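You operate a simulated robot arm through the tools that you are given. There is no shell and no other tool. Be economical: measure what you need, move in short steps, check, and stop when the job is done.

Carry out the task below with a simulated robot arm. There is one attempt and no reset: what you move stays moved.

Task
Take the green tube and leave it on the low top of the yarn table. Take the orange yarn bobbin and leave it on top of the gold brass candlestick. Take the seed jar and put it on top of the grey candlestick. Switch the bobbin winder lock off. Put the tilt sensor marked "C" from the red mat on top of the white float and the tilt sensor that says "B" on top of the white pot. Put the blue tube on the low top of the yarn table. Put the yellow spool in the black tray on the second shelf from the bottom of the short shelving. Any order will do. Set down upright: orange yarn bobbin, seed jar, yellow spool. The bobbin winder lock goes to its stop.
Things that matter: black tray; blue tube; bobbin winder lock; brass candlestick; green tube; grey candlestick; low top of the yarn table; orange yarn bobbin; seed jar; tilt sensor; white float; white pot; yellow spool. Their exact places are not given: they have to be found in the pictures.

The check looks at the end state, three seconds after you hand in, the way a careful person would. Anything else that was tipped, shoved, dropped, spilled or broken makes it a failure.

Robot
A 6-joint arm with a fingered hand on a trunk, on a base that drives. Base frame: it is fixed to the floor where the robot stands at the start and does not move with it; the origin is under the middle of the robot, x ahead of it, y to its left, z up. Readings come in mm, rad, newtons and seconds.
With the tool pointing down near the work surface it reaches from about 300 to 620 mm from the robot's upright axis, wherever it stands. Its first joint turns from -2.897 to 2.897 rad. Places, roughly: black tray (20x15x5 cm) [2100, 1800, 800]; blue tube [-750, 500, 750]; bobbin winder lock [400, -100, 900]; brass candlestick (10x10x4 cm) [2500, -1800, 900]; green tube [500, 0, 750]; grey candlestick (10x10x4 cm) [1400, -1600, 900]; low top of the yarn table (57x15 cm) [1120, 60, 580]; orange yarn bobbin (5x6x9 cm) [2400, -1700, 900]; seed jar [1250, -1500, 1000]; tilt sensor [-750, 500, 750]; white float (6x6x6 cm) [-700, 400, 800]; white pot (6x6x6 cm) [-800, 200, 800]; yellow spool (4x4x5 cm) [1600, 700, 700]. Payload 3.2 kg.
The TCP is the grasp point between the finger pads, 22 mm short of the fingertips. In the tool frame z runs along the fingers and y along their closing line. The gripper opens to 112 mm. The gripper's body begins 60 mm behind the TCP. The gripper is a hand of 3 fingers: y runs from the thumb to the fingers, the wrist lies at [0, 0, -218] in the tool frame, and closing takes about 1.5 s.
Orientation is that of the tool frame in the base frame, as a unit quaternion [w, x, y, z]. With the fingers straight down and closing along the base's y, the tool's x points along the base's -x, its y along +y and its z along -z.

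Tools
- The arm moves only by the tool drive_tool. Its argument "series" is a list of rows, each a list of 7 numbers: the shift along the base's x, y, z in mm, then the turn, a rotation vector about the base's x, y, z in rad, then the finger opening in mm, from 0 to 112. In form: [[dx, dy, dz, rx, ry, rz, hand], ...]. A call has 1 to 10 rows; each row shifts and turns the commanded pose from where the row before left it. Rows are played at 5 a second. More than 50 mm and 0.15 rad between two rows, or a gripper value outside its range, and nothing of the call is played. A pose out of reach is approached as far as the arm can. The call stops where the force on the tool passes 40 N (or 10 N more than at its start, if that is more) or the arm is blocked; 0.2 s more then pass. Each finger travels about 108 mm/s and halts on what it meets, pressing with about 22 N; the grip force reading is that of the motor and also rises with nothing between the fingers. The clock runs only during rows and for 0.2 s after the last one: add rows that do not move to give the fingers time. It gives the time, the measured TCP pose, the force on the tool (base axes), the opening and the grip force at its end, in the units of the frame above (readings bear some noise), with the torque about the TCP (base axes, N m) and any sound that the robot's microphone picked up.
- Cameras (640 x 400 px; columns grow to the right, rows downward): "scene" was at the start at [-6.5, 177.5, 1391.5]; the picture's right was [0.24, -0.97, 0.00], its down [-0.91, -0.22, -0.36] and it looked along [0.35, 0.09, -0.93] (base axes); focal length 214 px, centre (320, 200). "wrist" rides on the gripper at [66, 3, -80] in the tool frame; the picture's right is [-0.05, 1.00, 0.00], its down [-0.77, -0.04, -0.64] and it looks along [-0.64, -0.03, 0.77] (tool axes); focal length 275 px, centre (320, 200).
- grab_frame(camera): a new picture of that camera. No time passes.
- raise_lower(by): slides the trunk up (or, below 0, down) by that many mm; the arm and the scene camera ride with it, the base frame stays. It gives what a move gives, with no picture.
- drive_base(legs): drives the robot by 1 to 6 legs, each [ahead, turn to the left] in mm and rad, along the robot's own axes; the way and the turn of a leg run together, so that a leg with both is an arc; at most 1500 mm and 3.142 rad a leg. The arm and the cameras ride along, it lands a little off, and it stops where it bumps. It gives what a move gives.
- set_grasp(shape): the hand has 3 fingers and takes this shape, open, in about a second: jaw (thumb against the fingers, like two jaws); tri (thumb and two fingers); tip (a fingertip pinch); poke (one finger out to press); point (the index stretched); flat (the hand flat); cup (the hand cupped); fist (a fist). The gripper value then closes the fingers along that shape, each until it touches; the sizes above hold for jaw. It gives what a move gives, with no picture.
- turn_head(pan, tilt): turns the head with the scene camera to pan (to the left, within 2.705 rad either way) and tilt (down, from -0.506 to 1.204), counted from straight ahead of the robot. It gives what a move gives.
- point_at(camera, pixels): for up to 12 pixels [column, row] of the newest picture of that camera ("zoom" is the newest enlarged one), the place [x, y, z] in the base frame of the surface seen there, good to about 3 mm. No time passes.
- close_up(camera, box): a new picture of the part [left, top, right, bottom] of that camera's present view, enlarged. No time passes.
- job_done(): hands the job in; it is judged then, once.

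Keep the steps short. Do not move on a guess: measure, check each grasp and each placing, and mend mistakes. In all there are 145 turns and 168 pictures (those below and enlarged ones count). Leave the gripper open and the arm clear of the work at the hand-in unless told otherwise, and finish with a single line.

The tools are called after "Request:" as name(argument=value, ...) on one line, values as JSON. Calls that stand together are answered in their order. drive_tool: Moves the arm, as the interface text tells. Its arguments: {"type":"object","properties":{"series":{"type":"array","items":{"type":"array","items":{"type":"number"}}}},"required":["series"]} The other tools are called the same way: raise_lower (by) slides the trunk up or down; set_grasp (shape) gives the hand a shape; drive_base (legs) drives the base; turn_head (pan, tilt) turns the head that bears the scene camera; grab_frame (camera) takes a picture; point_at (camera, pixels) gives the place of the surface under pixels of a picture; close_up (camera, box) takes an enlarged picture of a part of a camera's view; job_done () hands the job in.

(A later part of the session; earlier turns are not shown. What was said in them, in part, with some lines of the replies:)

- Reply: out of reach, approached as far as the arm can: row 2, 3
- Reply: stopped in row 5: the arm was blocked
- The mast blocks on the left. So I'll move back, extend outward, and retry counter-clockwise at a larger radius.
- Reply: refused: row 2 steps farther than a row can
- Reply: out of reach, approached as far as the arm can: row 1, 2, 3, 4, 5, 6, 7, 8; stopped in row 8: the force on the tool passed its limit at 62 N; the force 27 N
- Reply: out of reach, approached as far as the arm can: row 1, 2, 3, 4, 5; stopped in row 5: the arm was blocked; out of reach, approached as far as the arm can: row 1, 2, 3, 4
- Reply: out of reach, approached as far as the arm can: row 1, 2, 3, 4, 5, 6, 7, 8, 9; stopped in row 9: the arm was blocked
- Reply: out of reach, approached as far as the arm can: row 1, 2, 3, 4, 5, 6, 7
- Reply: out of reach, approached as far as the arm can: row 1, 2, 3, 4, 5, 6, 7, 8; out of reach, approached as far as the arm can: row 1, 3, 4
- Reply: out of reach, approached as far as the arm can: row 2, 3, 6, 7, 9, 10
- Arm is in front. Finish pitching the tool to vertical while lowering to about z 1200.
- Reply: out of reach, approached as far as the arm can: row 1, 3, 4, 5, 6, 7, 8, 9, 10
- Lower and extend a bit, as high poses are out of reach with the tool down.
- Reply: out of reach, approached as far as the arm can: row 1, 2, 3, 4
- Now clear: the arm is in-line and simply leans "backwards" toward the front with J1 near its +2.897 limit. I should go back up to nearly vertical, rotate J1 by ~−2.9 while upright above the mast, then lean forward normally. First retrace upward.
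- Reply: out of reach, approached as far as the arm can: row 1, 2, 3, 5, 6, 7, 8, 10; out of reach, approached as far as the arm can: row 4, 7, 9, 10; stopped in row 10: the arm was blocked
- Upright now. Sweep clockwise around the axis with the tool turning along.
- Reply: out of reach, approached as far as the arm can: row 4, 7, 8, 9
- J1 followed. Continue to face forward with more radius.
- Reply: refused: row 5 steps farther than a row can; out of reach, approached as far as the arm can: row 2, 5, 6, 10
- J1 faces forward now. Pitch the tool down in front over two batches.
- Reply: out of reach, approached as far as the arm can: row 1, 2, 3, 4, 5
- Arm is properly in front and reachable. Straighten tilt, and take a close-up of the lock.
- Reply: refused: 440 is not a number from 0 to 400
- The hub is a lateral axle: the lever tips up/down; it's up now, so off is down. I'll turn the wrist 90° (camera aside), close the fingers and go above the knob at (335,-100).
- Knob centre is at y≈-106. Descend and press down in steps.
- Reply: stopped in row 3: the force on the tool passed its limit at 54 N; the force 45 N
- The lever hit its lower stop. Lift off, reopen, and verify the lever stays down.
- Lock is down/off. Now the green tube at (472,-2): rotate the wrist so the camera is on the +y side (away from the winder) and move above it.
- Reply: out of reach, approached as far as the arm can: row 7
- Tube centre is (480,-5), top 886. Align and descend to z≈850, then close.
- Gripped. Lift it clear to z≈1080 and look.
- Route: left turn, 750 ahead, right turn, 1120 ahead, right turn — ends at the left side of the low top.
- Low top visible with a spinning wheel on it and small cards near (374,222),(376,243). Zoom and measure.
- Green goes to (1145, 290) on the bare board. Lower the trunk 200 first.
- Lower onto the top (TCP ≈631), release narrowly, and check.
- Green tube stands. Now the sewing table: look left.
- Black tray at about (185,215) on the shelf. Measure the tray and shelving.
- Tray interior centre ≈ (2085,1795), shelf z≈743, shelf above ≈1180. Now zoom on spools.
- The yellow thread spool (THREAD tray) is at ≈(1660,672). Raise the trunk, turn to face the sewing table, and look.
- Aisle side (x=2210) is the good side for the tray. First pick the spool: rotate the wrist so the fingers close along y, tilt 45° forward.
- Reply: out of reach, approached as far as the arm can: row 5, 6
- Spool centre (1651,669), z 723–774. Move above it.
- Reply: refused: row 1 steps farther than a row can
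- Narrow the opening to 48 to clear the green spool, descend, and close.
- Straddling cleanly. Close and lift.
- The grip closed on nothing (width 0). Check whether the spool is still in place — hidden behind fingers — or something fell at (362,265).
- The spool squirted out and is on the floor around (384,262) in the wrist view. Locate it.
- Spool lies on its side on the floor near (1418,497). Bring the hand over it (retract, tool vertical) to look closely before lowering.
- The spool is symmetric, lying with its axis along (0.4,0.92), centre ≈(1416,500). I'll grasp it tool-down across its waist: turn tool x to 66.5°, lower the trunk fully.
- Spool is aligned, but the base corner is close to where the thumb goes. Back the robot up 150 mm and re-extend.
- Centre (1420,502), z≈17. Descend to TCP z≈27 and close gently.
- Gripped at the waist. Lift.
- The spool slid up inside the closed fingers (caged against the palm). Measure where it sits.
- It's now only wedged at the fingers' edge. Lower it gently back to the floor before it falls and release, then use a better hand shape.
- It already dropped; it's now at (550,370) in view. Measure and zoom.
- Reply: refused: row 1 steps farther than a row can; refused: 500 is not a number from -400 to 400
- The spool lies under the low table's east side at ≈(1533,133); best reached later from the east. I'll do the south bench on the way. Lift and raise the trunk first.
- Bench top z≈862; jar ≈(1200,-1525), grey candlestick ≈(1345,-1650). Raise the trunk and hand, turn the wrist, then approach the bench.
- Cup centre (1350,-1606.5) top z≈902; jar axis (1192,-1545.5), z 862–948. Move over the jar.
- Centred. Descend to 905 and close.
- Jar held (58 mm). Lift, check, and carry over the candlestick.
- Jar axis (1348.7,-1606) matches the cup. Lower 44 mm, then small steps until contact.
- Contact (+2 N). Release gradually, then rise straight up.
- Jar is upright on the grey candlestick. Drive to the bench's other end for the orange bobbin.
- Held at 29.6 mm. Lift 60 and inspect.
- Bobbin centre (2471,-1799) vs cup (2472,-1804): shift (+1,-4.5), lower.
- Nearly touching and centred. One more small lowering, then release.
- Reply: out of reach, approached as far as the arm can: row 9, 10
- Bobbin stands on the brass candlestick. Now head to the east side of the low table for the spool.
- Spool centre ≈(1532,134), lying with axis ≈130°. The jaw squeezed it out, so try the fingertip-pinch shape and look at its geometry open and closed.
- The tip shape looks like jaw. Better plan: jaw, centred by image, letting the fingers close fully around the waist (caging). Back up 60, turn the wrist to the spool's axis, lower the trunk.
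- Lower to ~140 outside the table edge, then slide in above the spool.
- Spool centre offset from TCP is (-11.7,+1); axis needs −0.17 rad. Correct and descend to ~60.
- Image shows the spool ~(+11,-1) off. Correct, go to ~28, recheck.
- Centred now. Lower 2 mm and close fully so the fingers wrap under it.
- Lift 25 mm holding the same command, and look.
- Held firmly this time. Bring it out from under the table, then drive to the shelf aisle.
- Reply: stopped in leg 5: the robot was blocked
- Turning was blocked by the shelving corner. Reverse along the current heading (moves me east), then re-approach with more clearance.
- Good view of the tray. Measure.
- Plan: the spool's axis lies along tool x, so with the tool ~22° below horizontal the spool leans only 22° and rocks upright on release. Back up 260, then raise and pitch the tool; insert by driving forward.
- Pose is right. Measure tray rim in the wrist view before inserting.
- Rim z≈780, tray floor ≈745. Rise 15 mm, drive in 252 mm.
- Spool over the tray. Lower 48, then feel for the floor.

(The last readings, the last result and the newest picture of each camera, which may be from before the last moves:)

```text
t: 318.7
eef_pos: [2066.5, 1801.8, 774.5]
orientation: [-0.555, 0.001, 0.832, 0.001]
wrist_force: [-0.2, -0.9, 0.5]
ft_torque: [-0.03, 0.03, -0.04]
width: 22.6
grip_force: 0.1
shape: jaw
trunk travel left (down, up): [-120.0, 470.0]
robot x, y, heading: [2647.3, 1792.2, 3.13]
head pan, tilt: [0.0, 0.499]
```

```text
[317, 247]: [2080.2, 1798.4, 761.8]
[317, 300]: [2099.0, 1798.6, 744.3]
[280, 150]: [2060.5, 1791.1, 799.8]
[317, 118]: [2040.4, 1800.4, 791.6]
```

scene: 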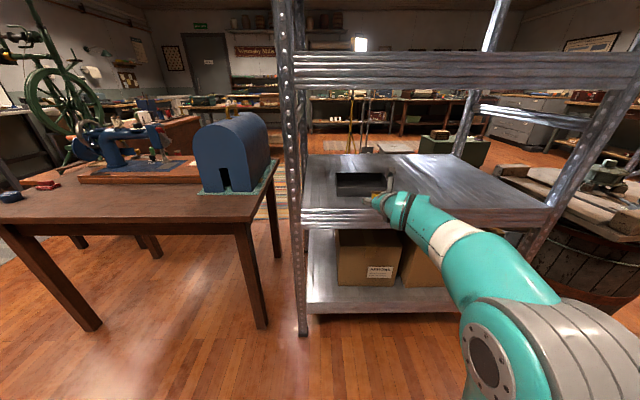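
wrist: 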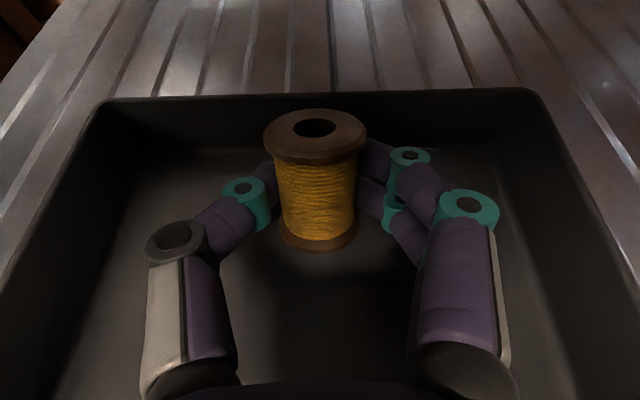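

Nearly there. Two more mm, then release slowly.

Request:
drive_tool(series=[[0, 0, -1, 0, 0, 0, 21], [0, 0, -1.2, 0, 0, 0, 21], [0, 0, 0, 0, 0, 0, 21], [0, 0, 0, 0, 0, 0, 26], [0, 0, 0, 0, 0, 0, 30], [0, 0, 0, 0, 0, 0, 36], [0, 0, 0, 0, 0, 0, 45], [0, 0, 0, 0, 0, 0, 60], [0, 0, 0, 0, 0, 0, 60]])

Request:
grab_frame(camera="wrist")

```text
t: 320.7
eef_pos: [2067.6, 1800.3, 772.2]
orientation: [-0.555, 0.0, 0.832, 0.0]
wrist_force: [0.6, -0.1, -0.9]
ft_torque: [0.0, 0.01, -0.02]
width: 59.3
grip_force: 0.1
shape: jaw
trunk travel left (down, up): [-120.0, 470.0]
robot x, y, heading: [2646.9, 1792.0, 3.127]
head pan, tilt: [0.0, 0.499]
```

```text
44 pictures are left
```

wrist: 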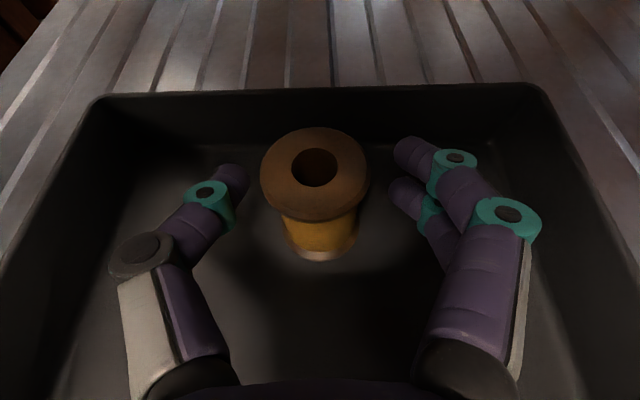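

Upright in the tray. Lift out, back away.

Request:
drive_tool(series=[[8, 0, 20, 0, 0, 0, 70], [10, 0, 30, 0, 0, 0, 70], [10, 0, 30, 0, 0, 0, 70]])

Request:
drive_base(legs=[[-300, 0]])

Request:
close_up(camera="scene", box=[300, 130, 460, 230])

```text
t: 321.5
eef_pos: [2079.0, 1793.2, 812.2]
orientation: [-0.555, -0.004, 0.832, -0.005]
wrist_force: [-0.8, 0.8, 0.7]
ft_torque: [-0.03, -0.01, 0.02]
width: 70.0
grip_force: 0.1
shape: jaw
out of reach, approached as far as the arm can: row 1, 2, 3
trunk travel left (down, up): [-120.0, 470.0]
robot x, y, heading: [2643.1, 1792.7, 3.129]
head pan, tilt: [0.0, 0.499]
```

```text
t: 323.5
eef_pos: [2373.2, 1787.4, 811.0]
orientation: [-0.555, -0.004, 0.832, -0.005]
wrist_force: [0.2, 0.1, -0.7]
ft_torque: [0.0, 0.03, -0.04]
width: 69.6
grip_force: 0.0
shape: jaw
trunk travel left (down, up): [-120.0, 470.0]
robot x, y, heading: [2937.9, 1789.0, 3.125]
head pan, tilt: [0.0, 0.499]
```

```text
4.00 times, centred on (380, 180) of scene
```

zoom: 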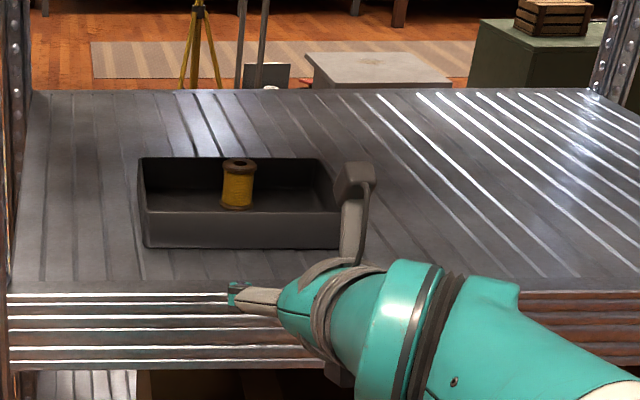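

Spool stands in the tray. Fold the tool down, raise the trunk, and drive the known southern route back to the rear table.

Request:
drive_tool(series=[[20, 0, 0, 0, -0.132, 0, 112], [20, 0, 0, 0, -0.132, 0, 112], [20, 0, 0, 0, -0.132, 0, 112], [20, 0, 0, 0, -0.132, 0, 112], [20, 0, 0, 0, -0.132, 0, 112], [20, 0, 0, 0, -0.132, 0, 112], [20, 0, 0, 0, -0.132, 0, 112], [20, 0, 0, 0, -0.132, 0, 112], [0, 0, 0, 0, -0.13, 0, 112]])

Request:
raise_lower(by=335)

Request:
drive_base(legs=[[0, 1.588], [1500, 0], [990, 0], [0, -1.571], [1500, 0], [1400, 0]])

```text
t: 325.5
eef_pos: [2532.9, 1787.9, 812.0]
orientation: [0.003, 0.0, 1.0, -0.007]
wrist_force: [0.4, -0.2, 1.3]
ft_torque: [0.0, 0.02, -0.03]
width: 112.2
grip_force: 0.0
shape: jaw
trunk travel left (down, up): [-120.0, 470.0]
robot x, y, heading: [2937.5, 1789.4, 3.125]
head pan, tilt: [0.0, 0.499]
```

```text
t: 328.8
eef_pos: [2532.0, 1787.6, 1146.8]
orientation: [0.004, 0.0, 1.0, -0.007]
wrist_force: [0.2, -0.7, 0.1]
ft_torque: [0.0, 0.01, 0.05]
width: 112.0
grip_force: 0.1
shape: jaw
trunk travel left (down, up): [-455.0, 135.0]
robot x, y, heading: [2937.8, 1785.8, 3.126]
head pan, tilt: [0.0, 0.499]
```

```text
t: 362.1
eef_pos: [-307.1, -706.9, 1146.1]
orientation: [0.003, -0.003, 1.0, -0.007]
wrist_force: [-0.8, 1.0, 0.5]
ft_torque: [-0.02, 0.06, -0.01]
width: 111.9
grip_force: 0.1
shape: jaw
trunk travel left (down, up): [-455.0, 135.0]
robot x, y, heading: [96.5, -705.2, 3.134]
head pan, tilt: [0.0, 0.499]
```

Request:
drive_base(legs=[[220, 0], [0, -1.565], [1120, 0], [0, 1.571], [130, 0]])

Request:
turn_head(pan=0.0, tilt=0.85)

Request:
grab_frame(camera="scene")

```text
t: 377.7
eef_pos: [-659.8, 409.0, 1145.5]
orientation: [0.004, -0.02, 1.0, -0.007]
wrist_force: [-0.2, 0.1, 0.3]
ft_torque: [-0.01, 0.01, 0.0]
width: 111.8
grip_force: 0.1
shape: jaw
trunk travel left (down, up): [-455.0, 135.0]
robot x, y, heading: [-253.3, 426.3, -3.113]
head pan, tilt: [0.0, 0.499]
```

```text
t: 378.6
eef_pos: [-658.9, 408.3, 1147.1]
orientation: [0.003, -0.021, 1.0, -0.008]
wrist_force: [0.5, 0.3, -0.6]
ft_torque: [0.0, 0.01, -0.01]
width: 111.9
grip_force: 0.0
shape: jaw
trunk travel left (down, up): [-455.0, 135.0]
robot x, y, heading: [-257.1, 428.6, -3.116]
head pan, tilt: [0.0, 0.85]
```

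```text
42 pictures are left
```

scene: 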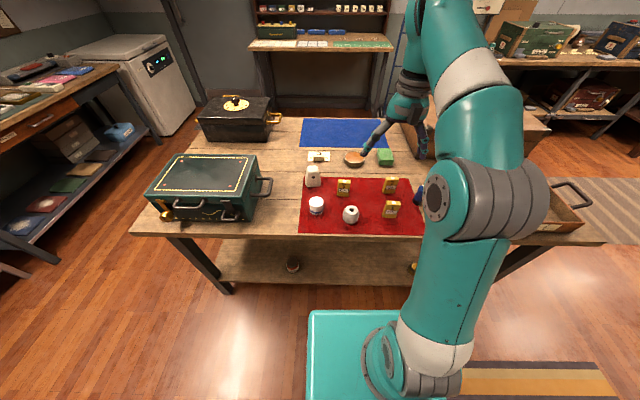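

Request:
close_up(camera="scene", box=[290, 155, 430, 240])

```text
4.57 times, centred on (360, 198) of scene
```

zoom: 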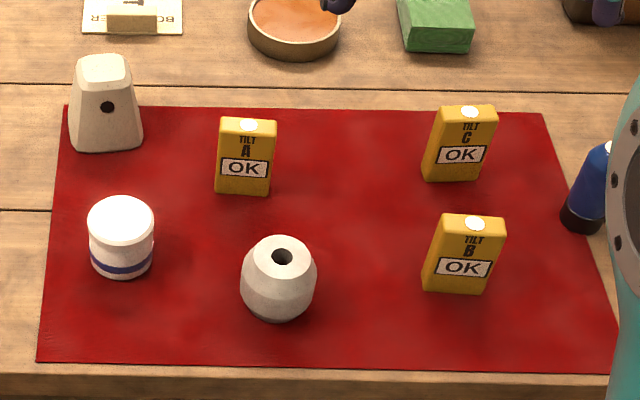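

Request:
point_at(camera="zoom", pixels=[[436, 112], [492, 112], [455, 178], [442, 222], [500, 222], [455, 288], [282, 240], [262, 272], [305, 268], [90, 222], [152, 222], [121, 203]])

Request:
point_at(camera="zoom", pixels=[[465, 107], [470, 127], [470, 217], [475, 235], [285, 276], [283, 256], [121, 250], [121, 240], [600, 152], [580, 230], [580, 200], [250, 312]])

```text
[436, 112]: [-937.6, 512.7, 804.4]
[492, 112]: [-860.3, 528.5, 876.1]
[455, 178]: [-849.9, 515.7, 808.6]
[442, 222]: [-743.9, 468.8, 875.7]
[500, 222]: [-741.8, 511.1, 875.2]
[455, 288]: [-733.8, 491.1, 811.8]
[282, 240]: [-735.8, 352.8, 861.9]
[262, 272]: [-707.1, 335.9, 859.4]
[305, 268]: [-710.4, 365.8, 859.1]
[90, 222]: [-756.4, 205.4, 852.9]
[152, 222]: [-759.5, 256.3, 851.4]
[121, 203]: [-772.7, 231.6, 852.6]
```

```text
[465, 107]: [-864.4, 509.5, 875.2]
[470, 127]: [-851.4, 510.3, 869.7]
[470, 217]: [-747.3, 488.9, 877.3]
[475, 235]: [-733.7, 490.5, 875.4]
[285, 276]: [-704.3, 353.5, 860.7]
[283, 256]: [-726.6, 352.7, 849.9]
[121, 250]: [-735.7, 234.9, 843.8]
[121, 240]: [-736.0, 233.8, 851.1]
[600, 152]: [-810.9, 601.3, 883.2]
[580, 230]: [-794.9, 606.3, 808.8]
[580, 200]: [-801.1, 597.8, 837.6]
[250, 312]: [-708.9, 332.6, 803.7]
```

Sensor B ≈(-742,490), C ≈(-859,508), 72 mm tall, thin in x; pot (lidded, blue band) ≈(-760,231) top 852; float ≈(-720,352) top 861. Move 80 closer and rotate the wrist so fingers close along x; go above B.

Request:
drive_base(legs=[[80, 0]])

Request:
drive_tool(series=[[0, 8, -20, 0.01, 0, 0.149, 80], [0, 8, -20, 0, 0, 0.149, 80], [0, 8, -20, 0, 0, 0.149, 80], [0, 8, -20, 0, 0, 0.149, 80], [0, 8, -20, 0, 0, 0.149, 60], [0, 8, -20, 0, 0, 0.149, 60], [0, 8, -20, 0, 0, 0.149, 60], [0, 8, -20, 0, 0, 0.149, 60], [0, 8, -20, 0, 0, 0.149, 60], [0, 8, -10, 0, 0, 0.149, 60]])

Request:
grab_frame(camera="wrist")

```text
t: 379.6
eef_pos: [-738.4, 406.7, 1145.5]
orientation: [0.005, -0.021, 1.0, -0.006]
wrist_force: [1.1, 0.6, 0.5]
ft_torque: [-0.03, -0.01, -0.03]
width: 111.9
grip_force: 0.1
shape: jaw
trunk travel left (down, up): [-455.0, 135.0]
robot x, y, heading: [-332.5, 421.6, -3.113]
head pan, tilt: [0.0, 0.85]
```

```text
t: 381.8
eef_pos: [-738.7, 486.2, 956.2]
orientation: [0.004, -0.694, 0.72, 0.002]
wrist_force: [-0.2, -0.3, -0.6]
ft_torque: [0.03, 0.01, -0.01]
width: 60.8
grip_force: 0.1
shape: jaw
trunk travel left (down, up): [-455.0, 135.0]
robot x, y, heading: [-337.1, 424.2, -3.117]
head pan, tilt: [0.0, 0.85]
```

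```text
40 pictures are left
```

wrist: 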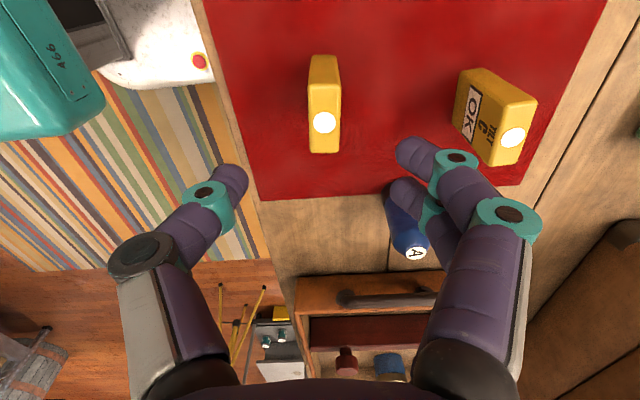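

B centred within a few mm. Descend to 850 and close.

Request:
drive_tool(series=[[-3, 4.5, -36, 0, 0, 0, 60], [0, 0, -40, 0, 0, 0, 60], [0, 0, -30, 0, 0, 0, 60], [0, 0, 0, 0, 0, 0, 40], [0, 0, 0, 0, 0, 0, 20], [0, 0, 0, 0, 0, 0, 10], [0, 0, 0, 0, 0, 0, 10], [0, 0, 0, 0, 0, 0, 10]])

Request:
grab_frame(camera="wrist")

```text
t: 383.6
eef_pos: [-741.5, 491.4, 850.5]
orientation: [0.005, -0.693, 0.721, 0.001]
wrist_force: [-0.5, 0.0, 0.6]
ft_torque: [-0.05, -0.01, 0.02]
width: 13.7
grip_force: 22.0
shape: jaw
trunk travel left (down, up): [-455.0, 135.0]
robot x, y, heading: [-332.9, 427.7, -3.113]
head pan, tilt: [0.0, 0.85]
```

```text
39 pictures are left
```

wrist: 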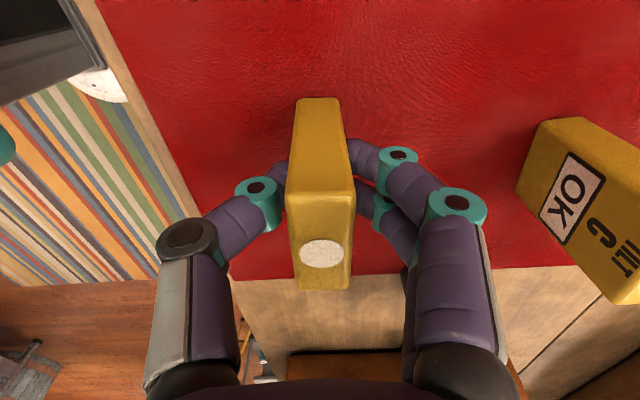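

Held. Lift 110 and carry over the pot.

Request:
drive_tool(series=[[0, 0, 20, 0, 0, 0, 10], [0, 0, 45, 0, 0, 0, 10], [0, 0, 45, 0, 0, 0, 10], [-3, -43, 0, 0, 0, 0, 10], [-3, -43, 0, 0, 0, 0, 10], [-3, -43, 0, 0, 0, 0, 10], [-3, -43, 0, 0, 0, 0, 10], [-3, -44, 0, 0, 0, 0, 10], [-3, -44, 0, 0, 0, 0, 10], [0, 0, 0, 0, 0, 0, 10]])

Request:
grab_frame(camera="wrist")

Request:
close_up(camera="scene", box=[270, 120, 400, 230])

```text
t: 385.8
eef_pos: [-761.4, 229.9, 958.4]
orientation: [0.005, -0.694, 0.72, 0.001]
wrist_force: [-0.9, -1.4, -1.0]
ft_torque: [0.01, 0.0, -0.01]
width: 14.1
grip_force: 21.5
shape: jaw
trunk travel left (down, up): [-455.0, 135.0]
robot x, y, heading: [-337.4, 422.0, -3.114]
head pan, tilt: [0.0, 0.85]
```

```text
38 pictures are left
```

wrist: 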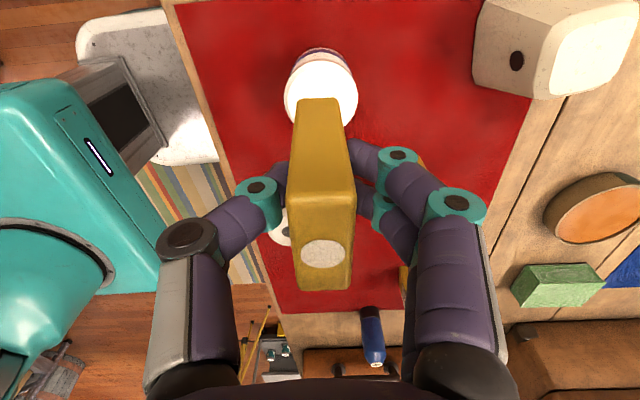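

```text
3.64 times, centred on (335, 175) of scene
```

zoom: 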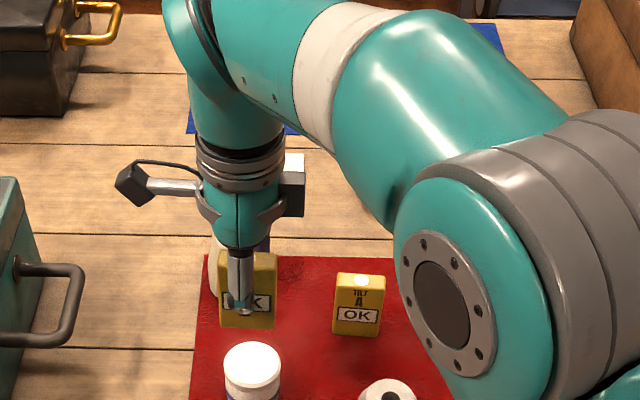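

Request:
point_at(camera="wrist", pixels=[[287, 95], [355, 95], [320, 64], [290, 120], [322, 285], [322, 200], [292, 240], [352, 240], [320, 105], [320, 140]])

```text
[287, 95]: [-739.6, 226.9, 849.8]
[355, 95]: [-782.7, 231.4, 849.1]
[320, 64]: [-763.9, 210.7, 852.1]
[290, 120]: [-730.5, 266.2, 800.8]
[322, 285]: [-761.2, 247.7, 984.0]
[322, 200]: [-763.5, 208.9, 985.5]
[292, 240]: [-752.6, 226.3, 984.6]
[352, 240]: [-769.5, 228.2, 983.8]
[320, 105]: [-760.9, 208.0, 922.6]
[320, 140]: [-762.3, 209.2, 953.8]
```

Aligned: sensor (-761,229), pot (-761,230). Bottom is ~61 above the lid. Lower.

Request:
drive_tool(series=[[0, 0.5, -25, 0, 0, 0, 10], [0, 0, -22, 0, 0, 0, 10], [0, 0, -9, 0, 0, 0, 10], [0, 0, -2, 0, 0, 0, 10], [0, 0, 0, 0, 0, 0, 10]])

Request:
drive_tool(series=[[0, 0, -1, 0, 0, 0, 10], [0, 0, -1, 0, 0, 0, 10], [0, 0, 0, 0, 0, 0, 10]])

Request:
drive_tool(series=[[0, 0, -1, 0, 0, 0, 10], [0, 0, -1, 0, 0, 0, 10], [0, 0, 0, 0, 0, 0, 10]])

Request:
grab_frame(camera="wrist")

Request:
point_at(camera="wrist", pixels=[[322, 285], [322, 200], [292, 240], [352, 240], [320, 120]])

```text
t: 387.0
eef_pos: [-758.4, 230.6, 900.3]
orientation: [0.005, -0.694, 0.72, 0.001]
wrist_force: [-0.6, 0.9, 0.1]
ft_torque: [0.02, -0.03, 0.0]
width: 13.7
grip_force: 22.3
shape: jaw
trunk travel left (down, up): [-455.0, 135.0]
robot x, y, heading: [-331.9, 424.6, -3.115]
head pan, tilt: [0.0, 0.85]
```

```text
t: 387.8
eef_pos: [-759.0, 230.7, 899.9]
orientation: [0.005, -0.693, 0.72, 0.001]
wrist_force: [-0.5, -0.1, 0.4]
ft_torque: [-0.01, -0.03, 0.03]
width: 13.8
grip_force: 22.3
shape: jaw
trunk travel left (down, up): [-455.0, 135.0]
robot x, y, heading: [-331.8, 421.4, -3.116]
head pan, tilt: [0.0, 0.85]
```

```text
t: 388.6
eef_pos: [-758.0, 231.3, 899.4]
orientation: [0.004, -0.693, 0.721, 0.003]
wrist_force: [1.0, -0.5, 7.7]
ft_torque: [-0.01, 0.05, -0.01]
width: 14.0
grip_force: 21.8
shape: jaw
trunk travel left (down, up): [-455.0, 135.0]
robot x, y, heading: [-335.8, 421.0, -3.114]
head pan, tilt: [0.0, 0.85]
```

```text
36 pictures are left
```

wrist: 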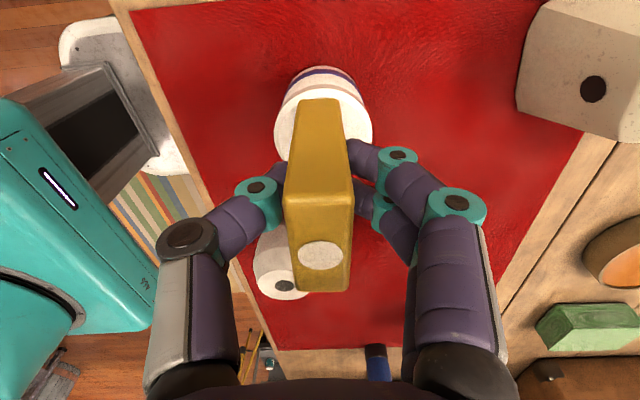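

```text
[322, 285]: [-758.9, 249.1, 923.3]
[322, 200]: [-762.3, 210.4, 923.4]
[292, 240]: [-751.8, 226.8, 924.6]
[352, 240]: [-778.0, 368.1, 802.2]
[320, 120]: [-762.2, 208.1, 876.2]
```

Contact felt. Relieve 1 mm and release.

Request:
drive_tool(series=[[0, 0, 1, 0, 0, 0, 10], [0, 0, 0, 0, 0, 0, 18], [0, 0, 0, 0, 0, 0, 26], [0, 0, 0, 0, 0, 0, 40], [0, 0, 0, 0, 0, 0, 50], [0, 0, 0, 0, 0, 0, 50], [0, 0, 30, 0, 0, 0, 50], [0, 0, 40, 0, 0, 0, 60], [0, 0, 40, 0, 0, 0, 60]])

Request:
grab_frame(camera="wrist")

```text
t: 390.6
eef_pos: [-756.3, 230.0, 1010.0]
orientation: [0.005, -0.693, 0.721, 0.002]
wrist_force: [-0.1, -0.3, 0.6]
ft_torque: [0.03, 0.02, 0.01]
width: 59.3
grip_force: 0.1
shape: jaw
trunk travel left (down, up): [-455.0, 135.0]
robot x, y, heading: [-334.3, 421.7, -3.112]
head pan, tilt: [0.0, 0.85]
```

```text
35 pictures are left
```

wrist: 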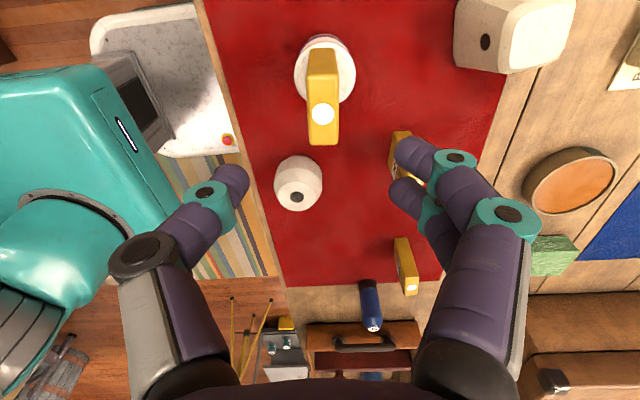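

B stands on the pot. Move over C (~(-859,508)).

Request:
point_at(camera="wrist", pixels=[[412, 288], [405, 265], [398, 240], [296, 197], [299, 165], [277, 185], [320, 180], [372, 328]])

Request:
drive_tool(series=[[-13, 35, -5, 0, 0, 0, 60], [-13, 35, -5, 0, 0, 0, 60], [-13, 35, -5, 0, 0, 0, 60], [-13, 35, -5, 0, 0, 0, 60], [-13, 35, -5, 0, 0, 0, 60], [-13, 35, -5, 0, 0, 0, 60], [-13, 35, -10, 0, 0, 0, 60], [-13, 35, -10, 0, 0, 0, 60], [0, 0, 0, 0, 0, 0, 60]])

Request:
grab_frame(camera="wrist")

```text
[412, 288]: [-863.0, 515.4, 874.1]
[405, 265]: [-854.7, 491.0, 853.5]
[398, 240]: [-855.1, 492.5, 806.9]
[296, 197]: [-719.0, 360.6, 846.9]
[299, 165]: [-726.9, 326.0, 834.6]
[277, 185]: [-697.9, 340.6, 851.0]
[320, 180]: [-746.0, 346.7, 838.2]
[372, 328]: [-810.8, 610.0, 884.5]
```

```text
t: 392.6
eef_pos: [-862.5, 510.7, 959.0]
orientation: [0.005, -0.694, 0.72, 0.002]
wrist_force: [0.5, 0.2, -1.2]
ft_torque: [-0.01, -0.02, -0.02]
width: 59.5
grip_force: 0.1
shape: jaw
trunk travel left (down, up): [-455.0, 135.0]
robot x, y, heading: [-335.2, 423.8, -3.112]
head pan, tilt: [0.0, 0.85]
```

```text
34 pictures are left
```

wrist: 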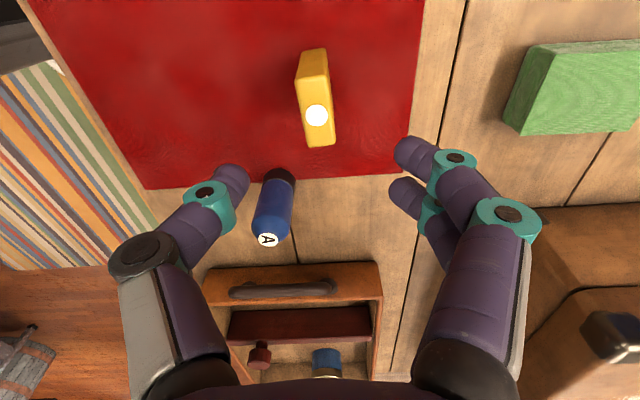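

Request:
drive_tool(series=[[2, 2.5, -36, 0, 0, 0.11, 60], [0, 0, -40, 0, 0, 0, 60], [0, 0, -33, 0, 0, 0, 60], [0, 0, 0, 0, 0, 0, 40], [0, 0, 0, 0, 0, 0, 20], [0, 0, 0, 0, 0, 0, 10], [0, 0, 0, 0, 0, 0, 10], [0, 0, 0, 0, 0, 0, 10]])

Request:
grab_frame(camera="wrist")

```text
t: 394.4
eef_pos: [-862.2, 514.4, 849.8]
orientation: [-0.005, 0.732, -0.681, -0.002]
wrist_force: [0.3, 0.3, 0.6]
ft_torque: [0.02, 0.03, -0.01]
width: 13.8
grip_force: 22.1
shape: jaw
trunk travel left (down, up): [-455.0, 135.0]
robot x, y, heading: [-330.8, 425.1, -3.114]
head pan, tilt: [0.0, 0.85]
```

```text
33 pictures are left
```

wrist: 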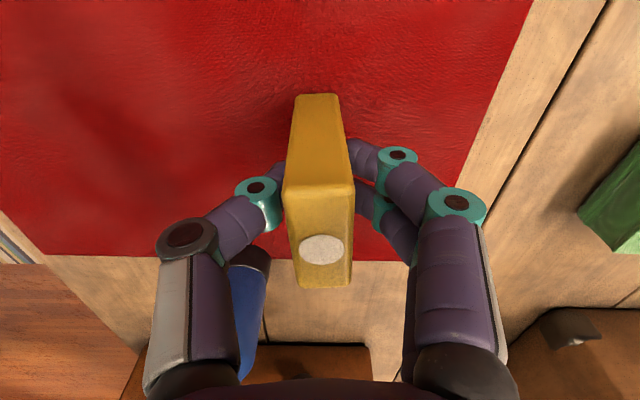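

Held. Lift and carry above the float.

Request:
drive_tool(series=[[0, 0, 20, 0, 0, 0, 10], [0, 0, 45, 0, 0, 0, 10], [0, 0, 45, 0, 0, 0, 10], [28, -32, 0, 0, 0, 0, 10], [28, -32, 0, 0, 0, 0, 10], [28, -33, 0, 0, 0, 0, 10], [29, -33, 0, 0, 0, 0, 10], [29, -33, 0, 0, 0, -0.1, 10], [0, 0, 0, 0, 0, 0, 10]])

Request:
grab_frame(camera="wrist")

```text
t: 396.4
eef_pos: [-716.9, 351.0, 960.4]
orientation: [0.004, -0.697, 0.717, 0.001]
wrist_force: [0.0, -0.1, -0.1]
ft_torque: [0.01, 0.02, -0.03]
width: 13.8
grip_force: 21.7
shape: jaw
trunk travel left (down, up): [-455.0, 135.0]
robot x, y, heading: [-332.9, 422.9, -3.113]
head pan, tilt: [0.0, 0.85]
```

```text
32 pictures are left
```

wrist: 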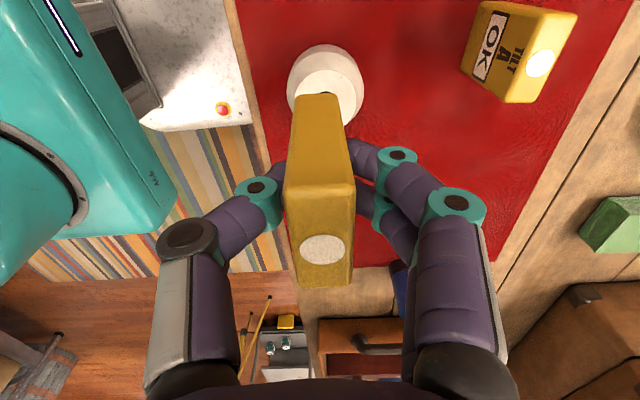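

Request:
point_at(camera="wrist", pixels=[[290, 88], [361, 88], [326, 50], [326, 75], [305, 85], [347, 85], [322, 282], [322, 198], [292, 240], [352, 240], [352, 115], [298, 110]])

Request:
close_up(camera="wrist", box=[270, 30, 380, 140])

```text
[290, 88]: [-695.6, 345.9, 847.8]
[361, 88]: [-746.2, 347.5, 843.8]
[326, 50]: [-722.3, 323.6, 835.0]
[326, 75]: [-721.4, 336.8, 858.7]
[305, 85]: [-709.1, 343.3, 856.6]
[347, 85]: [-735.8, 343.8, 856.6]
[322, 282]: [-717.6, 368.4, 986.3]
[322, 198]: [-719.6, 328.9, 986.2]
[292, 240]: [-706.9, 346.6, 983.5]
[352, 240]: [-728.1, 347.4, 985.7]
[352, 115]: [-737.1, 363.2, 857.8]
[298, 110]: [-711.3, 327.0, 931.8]
```

```text
3.64 times, centred on (325, 85) of wrist
```

zoom: 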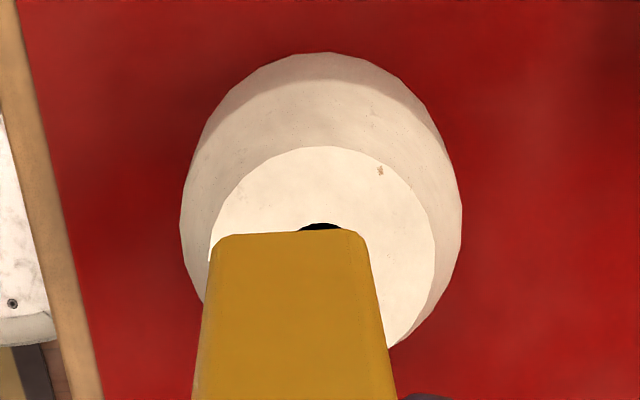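

Sensor (-718,349) vs float top centre (-722,353). Shift (-4.5,+4) and lower.

Request:
drive_tool(series=[[-4.5, 4, -20, 0, 0, 0, 10], [0, 0, -20, 0, 0, 0, 10], [0, 0, -8, 0, 0, 0, 10], [0, 0, -2, 0, 0, 0, 10], [0, 0, 0, 0, 0, 0, 10]])

Request:
drive_tool(series=[[0, 0, -1, 0, 0, 0, 10], [0, 0, -1, 0, 0, 0, 10], [0, 0, 0, 0, 0, 0, 10]])

Request:
drive_tool(series=[[0, 0, -1, 0, 0, 0, 10], [0, 0, -1, 0, 0, 0, 10], [0, 0, 0, 0, 0, 0, 10]])

Request:
grab_frame(camera="wrist")

Request:
point_at(camera="wrist", pixels=[[322, 282], [322, 198], [292, 240], [349, 240]])

```text
t: 397.6
eef_pos: [-723.4, 355.2, 909.2]
orientation: [0.005, -0.697, 0.717, 0.002]
wrist_force: [-0.9, -0.1, -0.3]
ft_torque: [-0.02, 0.01, 0.02]
width: 13.9
grip_force: 22.2
shape: jaw
trunk travel left (down, up): [-455.0, 135.0]
robot x, y, heading: [-333.8, 421.1, -3.111]
head pan, tilt: [0.0, 0.85]
```

```text
t: 398.4
eef_pos: [-723.5, 354.0, 906.8]
orientation: [0.004, -0.697, 0.717, 0.0]
wrist_force: [0.0, 0.7, -1.1]
ft_torque: [-0.04, 0.01, 0.0]
width: 13.8
grip_force: 22.2
shape: jaw
trunk travel left (down, up): [-455.0, 135.0]
robot x, y, heading: [-335.9, 418.8, -3.117]
head pan, tilt: [0.0, 0.85]
```

```text
t: 399.2
eef_pos: [-723.8, 354.2, 906.2]
orientation: [0.005, -0.697, 0.717, 0.001]
wrist_force: [1.1, 0.2, -1.4]
ft_torque: [-0.01, -0.02, 0.01]
width: 13.7
grip_force: 22.2
shape: jaw
trunk travel left (down, up): [-455.0, 135.0]
robot x, y, heading: [-332.4, 422.0, -3.116]
head pan, tilt: [0.0, 0.85]
```

```text
30 pictures are left
```

wrist: 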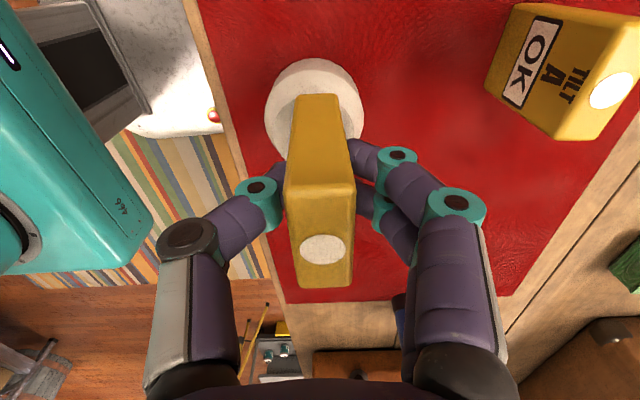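

```text
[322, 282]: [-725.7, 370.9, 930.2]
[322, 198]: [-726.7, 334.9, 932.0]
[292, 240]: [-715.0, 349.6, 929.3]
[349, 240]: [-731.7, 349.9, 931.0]
```

Request:
drive_tool(series=[[0, 0, -1, 0, 0, 0, 10], [0, 0, 0, 0, 0, 0, 10], [0, 0, 0, 0, 0, 0, 10]])

```text
t: 400.0
eef_pos: [-724.0, 354.5, 905.7]
orientation: [0.005, -0.697, 0.717, 0.001]
wrist_force: [-1.0, 0.5, 0.1]
ft_torque: [0.02, 0.01, 0.01]
width: 13.8
grip_force: 22.4
shape: jaw
trunk travel left (down, up): [-455.0, 135.0]
robot x, y, heading: [-333.4, 417.7, -3.111]
head pan, tilt: [0.0, 0.85]
```

Request:
drive_tool(series=[[0, 0, -1, 0, 0, 0, 10], [0, 0, 0, 0, 0, 0, 10], [0, 0, 0, 0, 0, 0, 18], [0, 0, 0, 0, 0, 0, 26], [0, 0, 0, 0, 0, 0, 40], [0, 0, 0, 0, 0, 0, 50], [0, 0, 0, 0, 0, 0, 50], [0, 0, 30, 0, 0, 0, 50], [0, 0, 40, 0, 0, 0, 60], [0, 0, 40, 0, 0, 0, 60]])

Request:
grab_frame(camera="wrist")

```text
t: 402.2
eef_pos: [-724.6, 354.1, 1015.0]
orientation: [0.005, -0.697, 0.717, 0.001]
wrist_force: [-0.1, -0.1, 0.1]
ft_torque: [-0.01, 0.0, 0.0]
width: 59.3
grip_force: 0.1
shape: jaw
trunk travel left (down, up): [-455.0, 135.0]
robot x, y, heading: [-333.7, 423.9, -3.113]
head pan, tilt: [0.0, 0.85]
```

```text
29 pictures are left
```

wrist: 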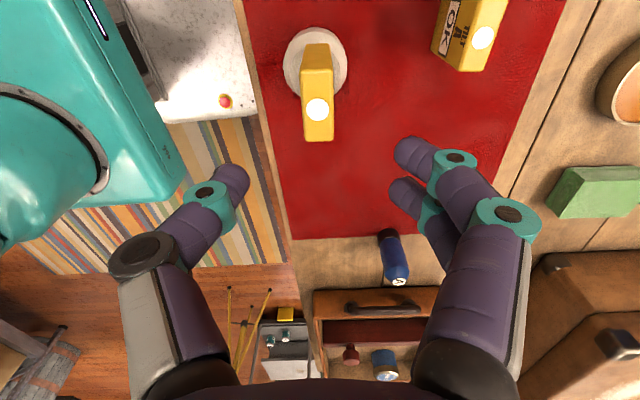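

C stands on the float. Move over the blue tube.

Request:
drive_tool(series=[[-13, 41, -5, 0, 0, 0, 80], [-13, 41, -5, 0, 0, 0, 80], [-14, 42, -5, 0, 0, 0, 80], [-14, 42, -5, 0, 0, 0, 80], [-14, 42, -5, 0, 0, 0, 80], [-14, 42, -10, 0, 0, 0, 80], [0, 0, -10, 0, 0, 0, 80], [0, 0, 0, 0, 0, 0, 80]])

Request:
grab_frame(camera="wrist")

Request:
point_at(camera="wrist", pixels=[[320, 125], [300, 110], [340, 110], [320, 100], [320, 135]])

```text
t: 404.0
eef_pos: [-806.6, 605.2, 970.2]
orientation: [0.005, -0.698, 0.717, 0.0]
wrist_force: [-0.2, -0.2, 0.5]
ft_torque: [0.04, 0.03, 0.01]
width: 79.6
grip_force: 0.0
shape: jaw
trunk travel left (down, up): [-455.0, 135.0]
robot x, y, heading: [-330.7, 424.2, -3.116]
head pan, tilt: [0.0, 0.85]
```

```text
28 pictures are left
```

wrist: 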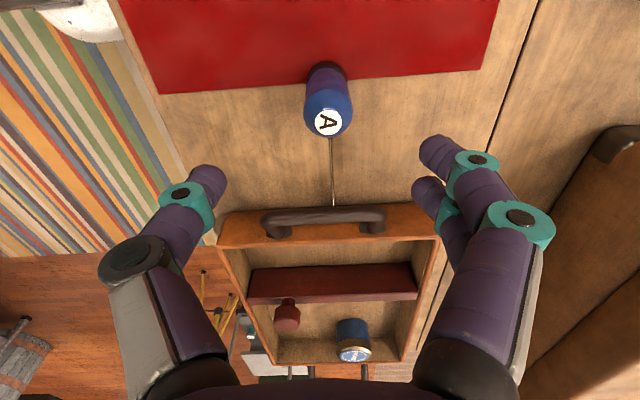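

```text
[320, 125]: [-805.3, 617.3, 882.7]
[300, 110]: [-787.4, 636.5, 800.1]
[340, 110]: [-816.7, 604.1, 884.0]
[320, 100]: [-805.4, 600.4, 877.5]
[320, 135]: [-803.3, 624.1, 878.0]
```

Tube centre ≈(-811,612). Align, descend to 851, close.

Request:
drive_tool(series=[[-4, 6.5, -40, 0, 0, 0, 80], [0, 0, -40, 0, 0, 0, 80], [0, 0, -39, 0, 0, 0, 80], [0, 0, 0, 0, 0, 0, 50], [0, 0, 0, 0, 0, 0, 20], [0, 0, 0, 0, 0, 0, 10], [0, 0, 0, 0, 0, 0, 10], [0, 0, 0, 0, 0, 0, 10]])

Request:
grab_frame(camera="wrist")

```text
t: 405.8
eef_pos: [-808.5, 611.3, 850.4]
orientation: [0.006, -0.697, 0.717, 0.0]
wrist_force: [0.7, -0.9, -0.3]
ft_torque: [0.0, -0.01, -0.03]
width: 25.8
grip_force: 13.9
shape: jaw
trunk travel left (down, up): [-455.0, 135.0]
robot x, y, heading: [-331.4, 426.5, -3.112]
head pan, tilt: [0.0, 0.85]
```

```text
27 pictures are left
```

wrist: 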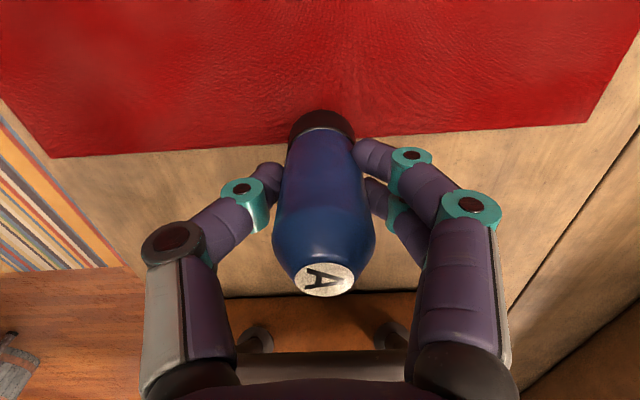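

Held. Lift high, centre the arm, and check the table before leaving.

Request:
drive_tool(series=[[0, 0, 30, 0, 0, 0, 10], [0, 0, 48, 0, 0, 0, 10], [0, 0, 48, 0, 0, 0, 10], [0, 0, 48, 0, 0, 0, 10], [20, -20, 36, 0, 0, 0, 10], [33, -36, 5, 0, 0, 0, 10], [33, -36, 5, 0, 0, 0, 10], [33, -36, 5, 0, 0, 0, 10], [33, -36, 5, 0, 0, 0, 10]])

Request:
drive_base(legs=[[-200, 0], [0, -1.6], [330, 0], [0, -1.571], [1280, 0], [0, -1.571]])

Request:
turn_head(pan=0.1, tilt=0.8)

Request:
grab_frame(camera="scene")

```text
t: 407.8
eef_pos: [-656.2, 444.6, 1080.3]
orientation: [0.004, -0.696, 0.718, 0.002]
wrist_force: [0.2, 0.0, -0.2]
ft_torque: [-0.01, 0.02, -0.02]
width: 25.5
grip_force: 14.0
shape: jaw
trunk travel left (down, up): [-455.0, 135.0]
robot x, y, heading: [-334.3, 424.1, -3.117]
head pan, tilt: [0.0, 0.85]
```

```text
t: 428.9
eef_pos: [1092.6, 419.3, 1079.0]
orientation: [-0.003, 0.999, -0.054, -0.003]
wrist_force: [0.3, -0.1, -0.4]
ft_torque: [-0.01, 0.01, -0.04]
width: 25.0
grip_force: 14.1
shape: jaw
trunk travel left (down, up): [-455.0, 135.0]
robot x, y, heading: [1144.0, 740.9, -1.627]
head pan, tilt: [0.0, 0.85]
```

```text
t: 429.5
eef_pos: [1092.3, 419.3, 1080.5]
orientation: [-0.003, 0.999, -0.054, -0.004]
wrist_force: [0.0, -0.8, -0.7]
ft_torque: [-0.01, -0.01, 0.0]
width: 24.9
grip_force: 14.0
shape: jaw
trunk travel left (down, up): [-455.0, 135.0]
robot x, y, heading: [1140.9, 738.7, -1.622]
head pan, tilt: [0.099, 0.799]
```

```text
26 pictures are left
```

scene: 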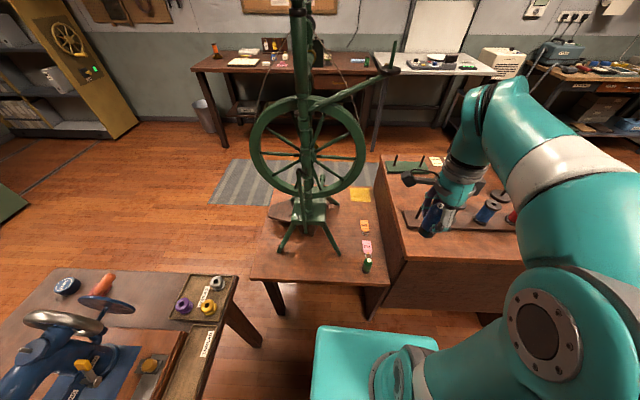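

Blue goes to (1150,232), clear of tag, wheel leg and green tube. Rotate wrist (fingers close along x), lower the trunk 200.

Request:
drive_tool(series=[[6, -9, 0, 0.007, 0, -0.146, 10], [6, -9, 0, 0, 0, -0.146, 10], [6, -9, 0, 0, 0, -0.146, 10], [6, -9, 0, 0, 0, -0.146, 10], [6, -9, 0, 0, 0, -0.146, 10], [6, -9, 0, 0, 0, -0.146, 10], [6, -9, 0, 0, 0, -0.146, 10], [6, -9, 0, 0, 0, -0.146, 10], [6, -9, 0, 0, 0, -0.146, 10], [4, -9, 0, 0, 0, -0.146, 10]])

Request:
raise_lower(by=-200)

Request:
drive_tool(series=[[0, -33, -20, 0, 0, 0, 10], [0, -33, -30, 0, 0, 0, 10], [0, -31, -35, 0, 0, 0, 10], [0, 0, -45, 0, 0, 0, 10], [0, 0, -45, 0, 0, 0, 10], [0, 0, 0, 0, 0, 0, 10]])

Request:
grab_frame(camera="wrist")

Request:
grab_frame(camera="scene")

```text
t: 431.7
eef_pos: [1151.8, 327.9, 1079.3]
orientation: [0.008, -0.706, 0.708, -0.001]
wrist_force: [0.7, 0.4, -0.8]
ft_torque: [-0.01, 0.0, -0.01]
width: 25.4
grip_force: 14.4
shape: jaw
trunk travel left (down, up): [-455.0, 135.0]
robot x, y, heading: [1142.8, 738.0, -1.627]
head pan, tilt: [0.099, 0.799]
```

```text
t: 433.9
eef_pos: [1150.4, 328.9, 880.0]
orientation: [-0.008, 0.708, -0.706, 0.001]
wrist_force: [0.6, 0.2, 0.2]
ft_torque: [-0.02, 0.04, -0.02]
width: 25.2
grip_force: 14.2
shape: jaw
trunk travel left (down, up): [-255.0, 335.0]
robot x, y, heading: [1137.2, 733.7, -1.625]
head pan, tilt: [0.099, 0.799]
```

```text
t: 435.3
eef_pos: [1149.5, 231.2, 705.2]
orientation: [-0.007, 0.707, -0.707, 0.0]
wrist_force: [-0.1, 0.4, -1.2]
ft_torque: [-0.02, -0.02, -0.02]
width: 25.4
grip_force: 13.7
shape: jaw
trunk travel left (down, up): [-255.0, 335.0]
robot x, y, heading: [1140.6, 740.1, -1.626]
head pan, tilt: [0.099, 0.799]
```

```text
25 pictures are left
```

wrist: 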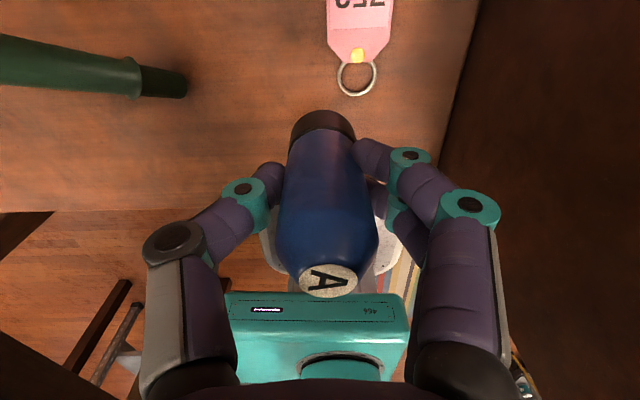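

```text
24 pictures are left
```

scene: 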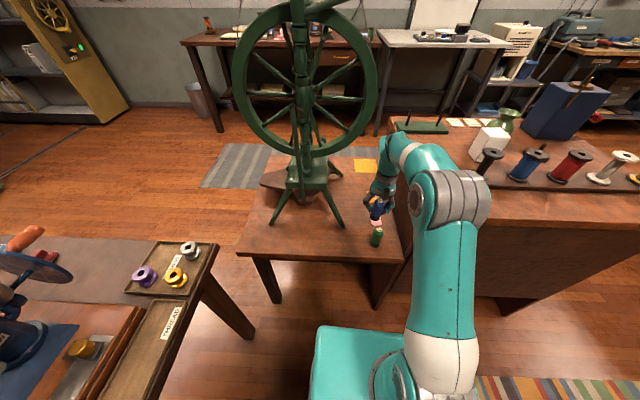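

Request:
point_at(camera="wrist", pixels=[[357, 92], [340, 80], [187, 82], [320, 112], [230, 200]])

Request:
point_at(camera="scene", pixels=[[376, 232], [376, 245], [377, 215], [372, 226]])

```text
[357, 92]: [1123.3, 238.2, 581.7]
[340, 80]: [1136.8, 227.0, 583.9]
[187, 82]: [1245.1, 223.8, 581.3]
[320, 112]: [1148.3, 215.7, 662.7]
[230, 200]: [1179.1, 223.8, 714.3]
```

```text
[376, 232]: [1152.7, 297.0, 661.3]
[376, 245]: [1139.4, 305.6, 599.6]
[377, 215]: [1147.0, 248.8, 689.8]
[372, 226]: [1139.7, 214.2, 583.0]
```

Shift +20 in x to stay off the tag ring, then lower and release.

Request:
drive_tool(series=[[20, 0, -25, 0, 0, 0, 10], [0, 0, -25, 0, 0, 0, 10], [0, 0, -15, 0, 0, 0, 10], [0, 0, -5, 0, 0, 0, 10], [0, 0, -2, 0, 0, 0, 10], [0, 0, 0, 0, 0, 0, 10]])

Request:
grab_frame(camera="wrist")

```text
t: 436.7
eef_pos: [1170.6, 232.2, 632.3]
orientation: [-0.007, 0.707, -0.707, 0.001]
wrist_force: [0.0, 0.2, -1.2]
ft_torque: [0.01, -0.03, -0.02]
width: 24.9
grip_force: 14.0
shape: jaw
trunk travel left (down, up): [-255.0, 335.0]
robot x, y, heading: [1142.0, 738.1, -1.625]
head pan, tilt: [0.099, 0.799]
```

```text
23 pictures are left
```

wrist: 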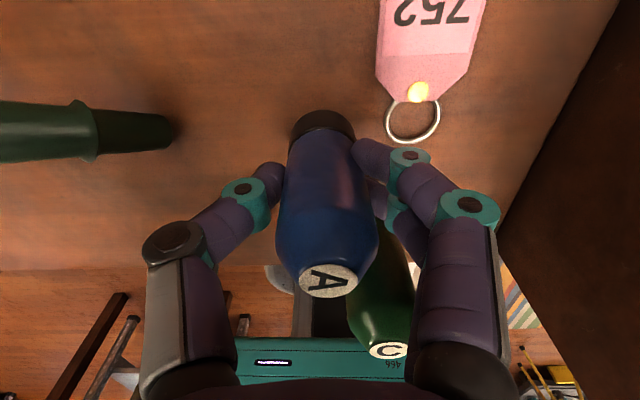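

Request:
drive_tool(series=[[0, 0, -1.5, 0, 0, 0, 10], [0, 0, 0, 0, 0, 0, 10], [0, 0, 0, 0, 0, 0, 30], [0, 0, 0, 0, 0, 0, 45], [0, 0, 0, 0, 0, 0, 58], [0, 0, 0, 0, 0, 0, 58], [0, 0, 30, 0, 0, 0, 58], [0, 0, 45, 0, 0, 0, 58], [0, 0, 45, 0, 0, 0, 58]])

Request:
grab_frame(camera="wrist")

```text
t: 438.7
eef_pos: [1171.0, 233.0, 753.4]
orientation: [-0.008, 0.708, -0.706, 0.001]
wrist_force: [0.2, -0.2, 1.1]
ft_torque: [0.01, -0.01, 0.05]
width: 57.2
grip_force: 0.1
shape: jaw
trunk travel left (down, up): [-255.0, 335.0]
robot x, y, heading: [1140.3, 739.5, -1.625]
head pan, tilt: [0.099, 0.799]
```

```text
22 pictures are left
```

wrist: 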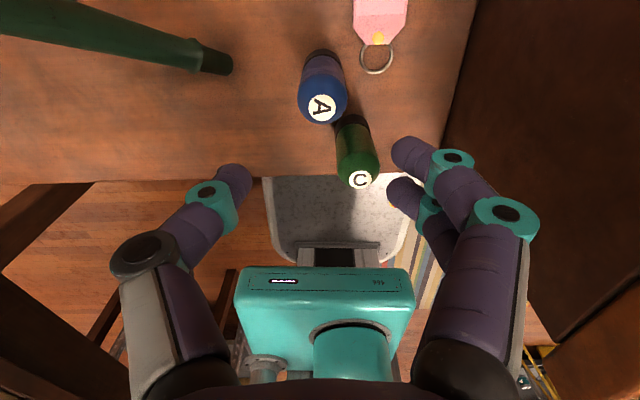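

Both tubes stand on the low top. Retreat the arm up and away, open, and take a final look.

Request:
drive_tool(series=[[0, 0, 45, 0, 0, 0, 58], [0, 0, 45, 0, 0, 0, 58], [0, 40, 20, 0, 0, 0, 80], [0, 40, 20, 0, 0, 0, 112], [0, 40, 0, 0, 0, 0, 112], [0, 0, 0, 0, 0, 0, 112]])

Request:
raise_lower(by=200)

Request:
drive_base(legs=[[-150, 0]])

Request:
close_up(camera="scene", box=[220, 120, 460, 270])

Request:
turn_head(pan=-1.6, tilt=0.4)

Request:
grab_frame(camera="scene")

```text
t: 440.1
eef_pos: [1171.5, 350.9, 882.0]
orientation: [-0.008, 0.707, -0.707, 0.001]
wrist_force: [0.5, 0.3, 0.6]
ft_torque: [-0.01, -0.02, -0.02]
width: 111.9
grip_force: 0.1
shape: jaw
trunk travel left (down, up): [-255.0, 335.0]
robot x, y, heading: [1139.9, 742.6, -1.627]
head pan, tilt: [0.099, 0.799]
```

```text
t: 442.3
eef_pos: [1169.7, 352.2, 1082.6]
orientation: [-0.008, 0.708, -0.707, 0.001]
wrist_force: [0.7, 0.3, -0.6]
ft_torque: [0.01, 0.01, -0.02]
width: 112.0
grip_force: 0.0
shape: jaw
trunk travel left (down, up): [-455.0, 135.0]
robot x, y, heading: [1138.1, 736.5, -1.625]
head pan, tilt: [0.099, 0.799]
```

```text
t: 443.6
eef_pos: [1179.0, 503.6, 1083.2]
orientation: [-0.008, 0.709, -0.706, 0.002]
wrist_force: [-0.8, 0.6, 0.0]
ft_torque: [0.03, 0.02, 0.02]
width: 111.9
grip_force: 0.1
shape: jaw
trunk travel left (down, up): [-455.0, 135.0]
robot x, y, heading: [1148.7, 890.5, -1.619]
head pan, tilt: [0.099, 0.799]
```

```text
2.67 times, centred on (340, 195) of scene
```

zoom: 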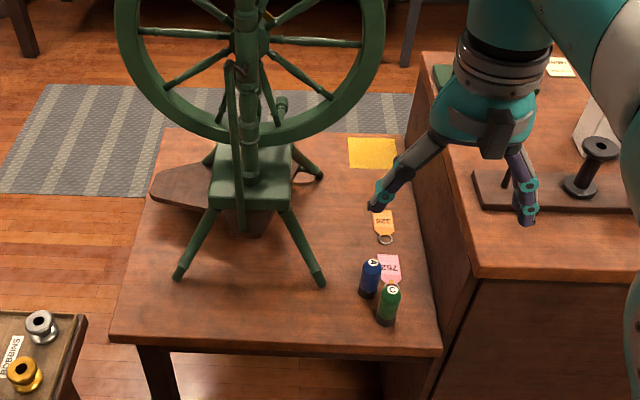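

```text
t: 445.4
eef_pos: [1179.0, 502.4, 1082.1]
orientation: [-0.009, 0.708, -0.706, 0.001]
wrist_force: [-0.2, -0.3, -0.1]
ft_torque: [0.03, 0.02, 0.04]
width: 111.8
grip_force: 0.1
shape: jaw
trunk travel left (down, up): [-455.0, 135.0]
robot x, y, heading: [1149.0, 894.1, -1.625]
head pan, tilt: [-1.6, 0.4]
```

```text
20 pictures are left
5 turns are left
```

scene: 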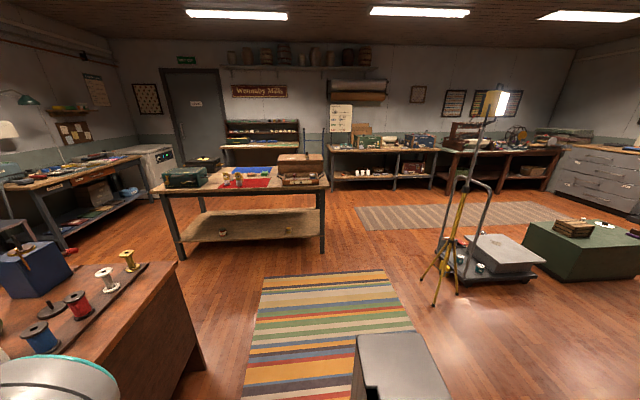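

Everything that was asked for is in place and the arm is clear with the gripper open, so I'm handing in.

Request:
job_done()

```text
The job is handed in.
```

All eight placements and the lock were done and looked right when I checked each one; on the way the yellow spool slipped from the grip and fell to the floor twice before I set it upright in the tray, and the robot base once bumped the short shelving.
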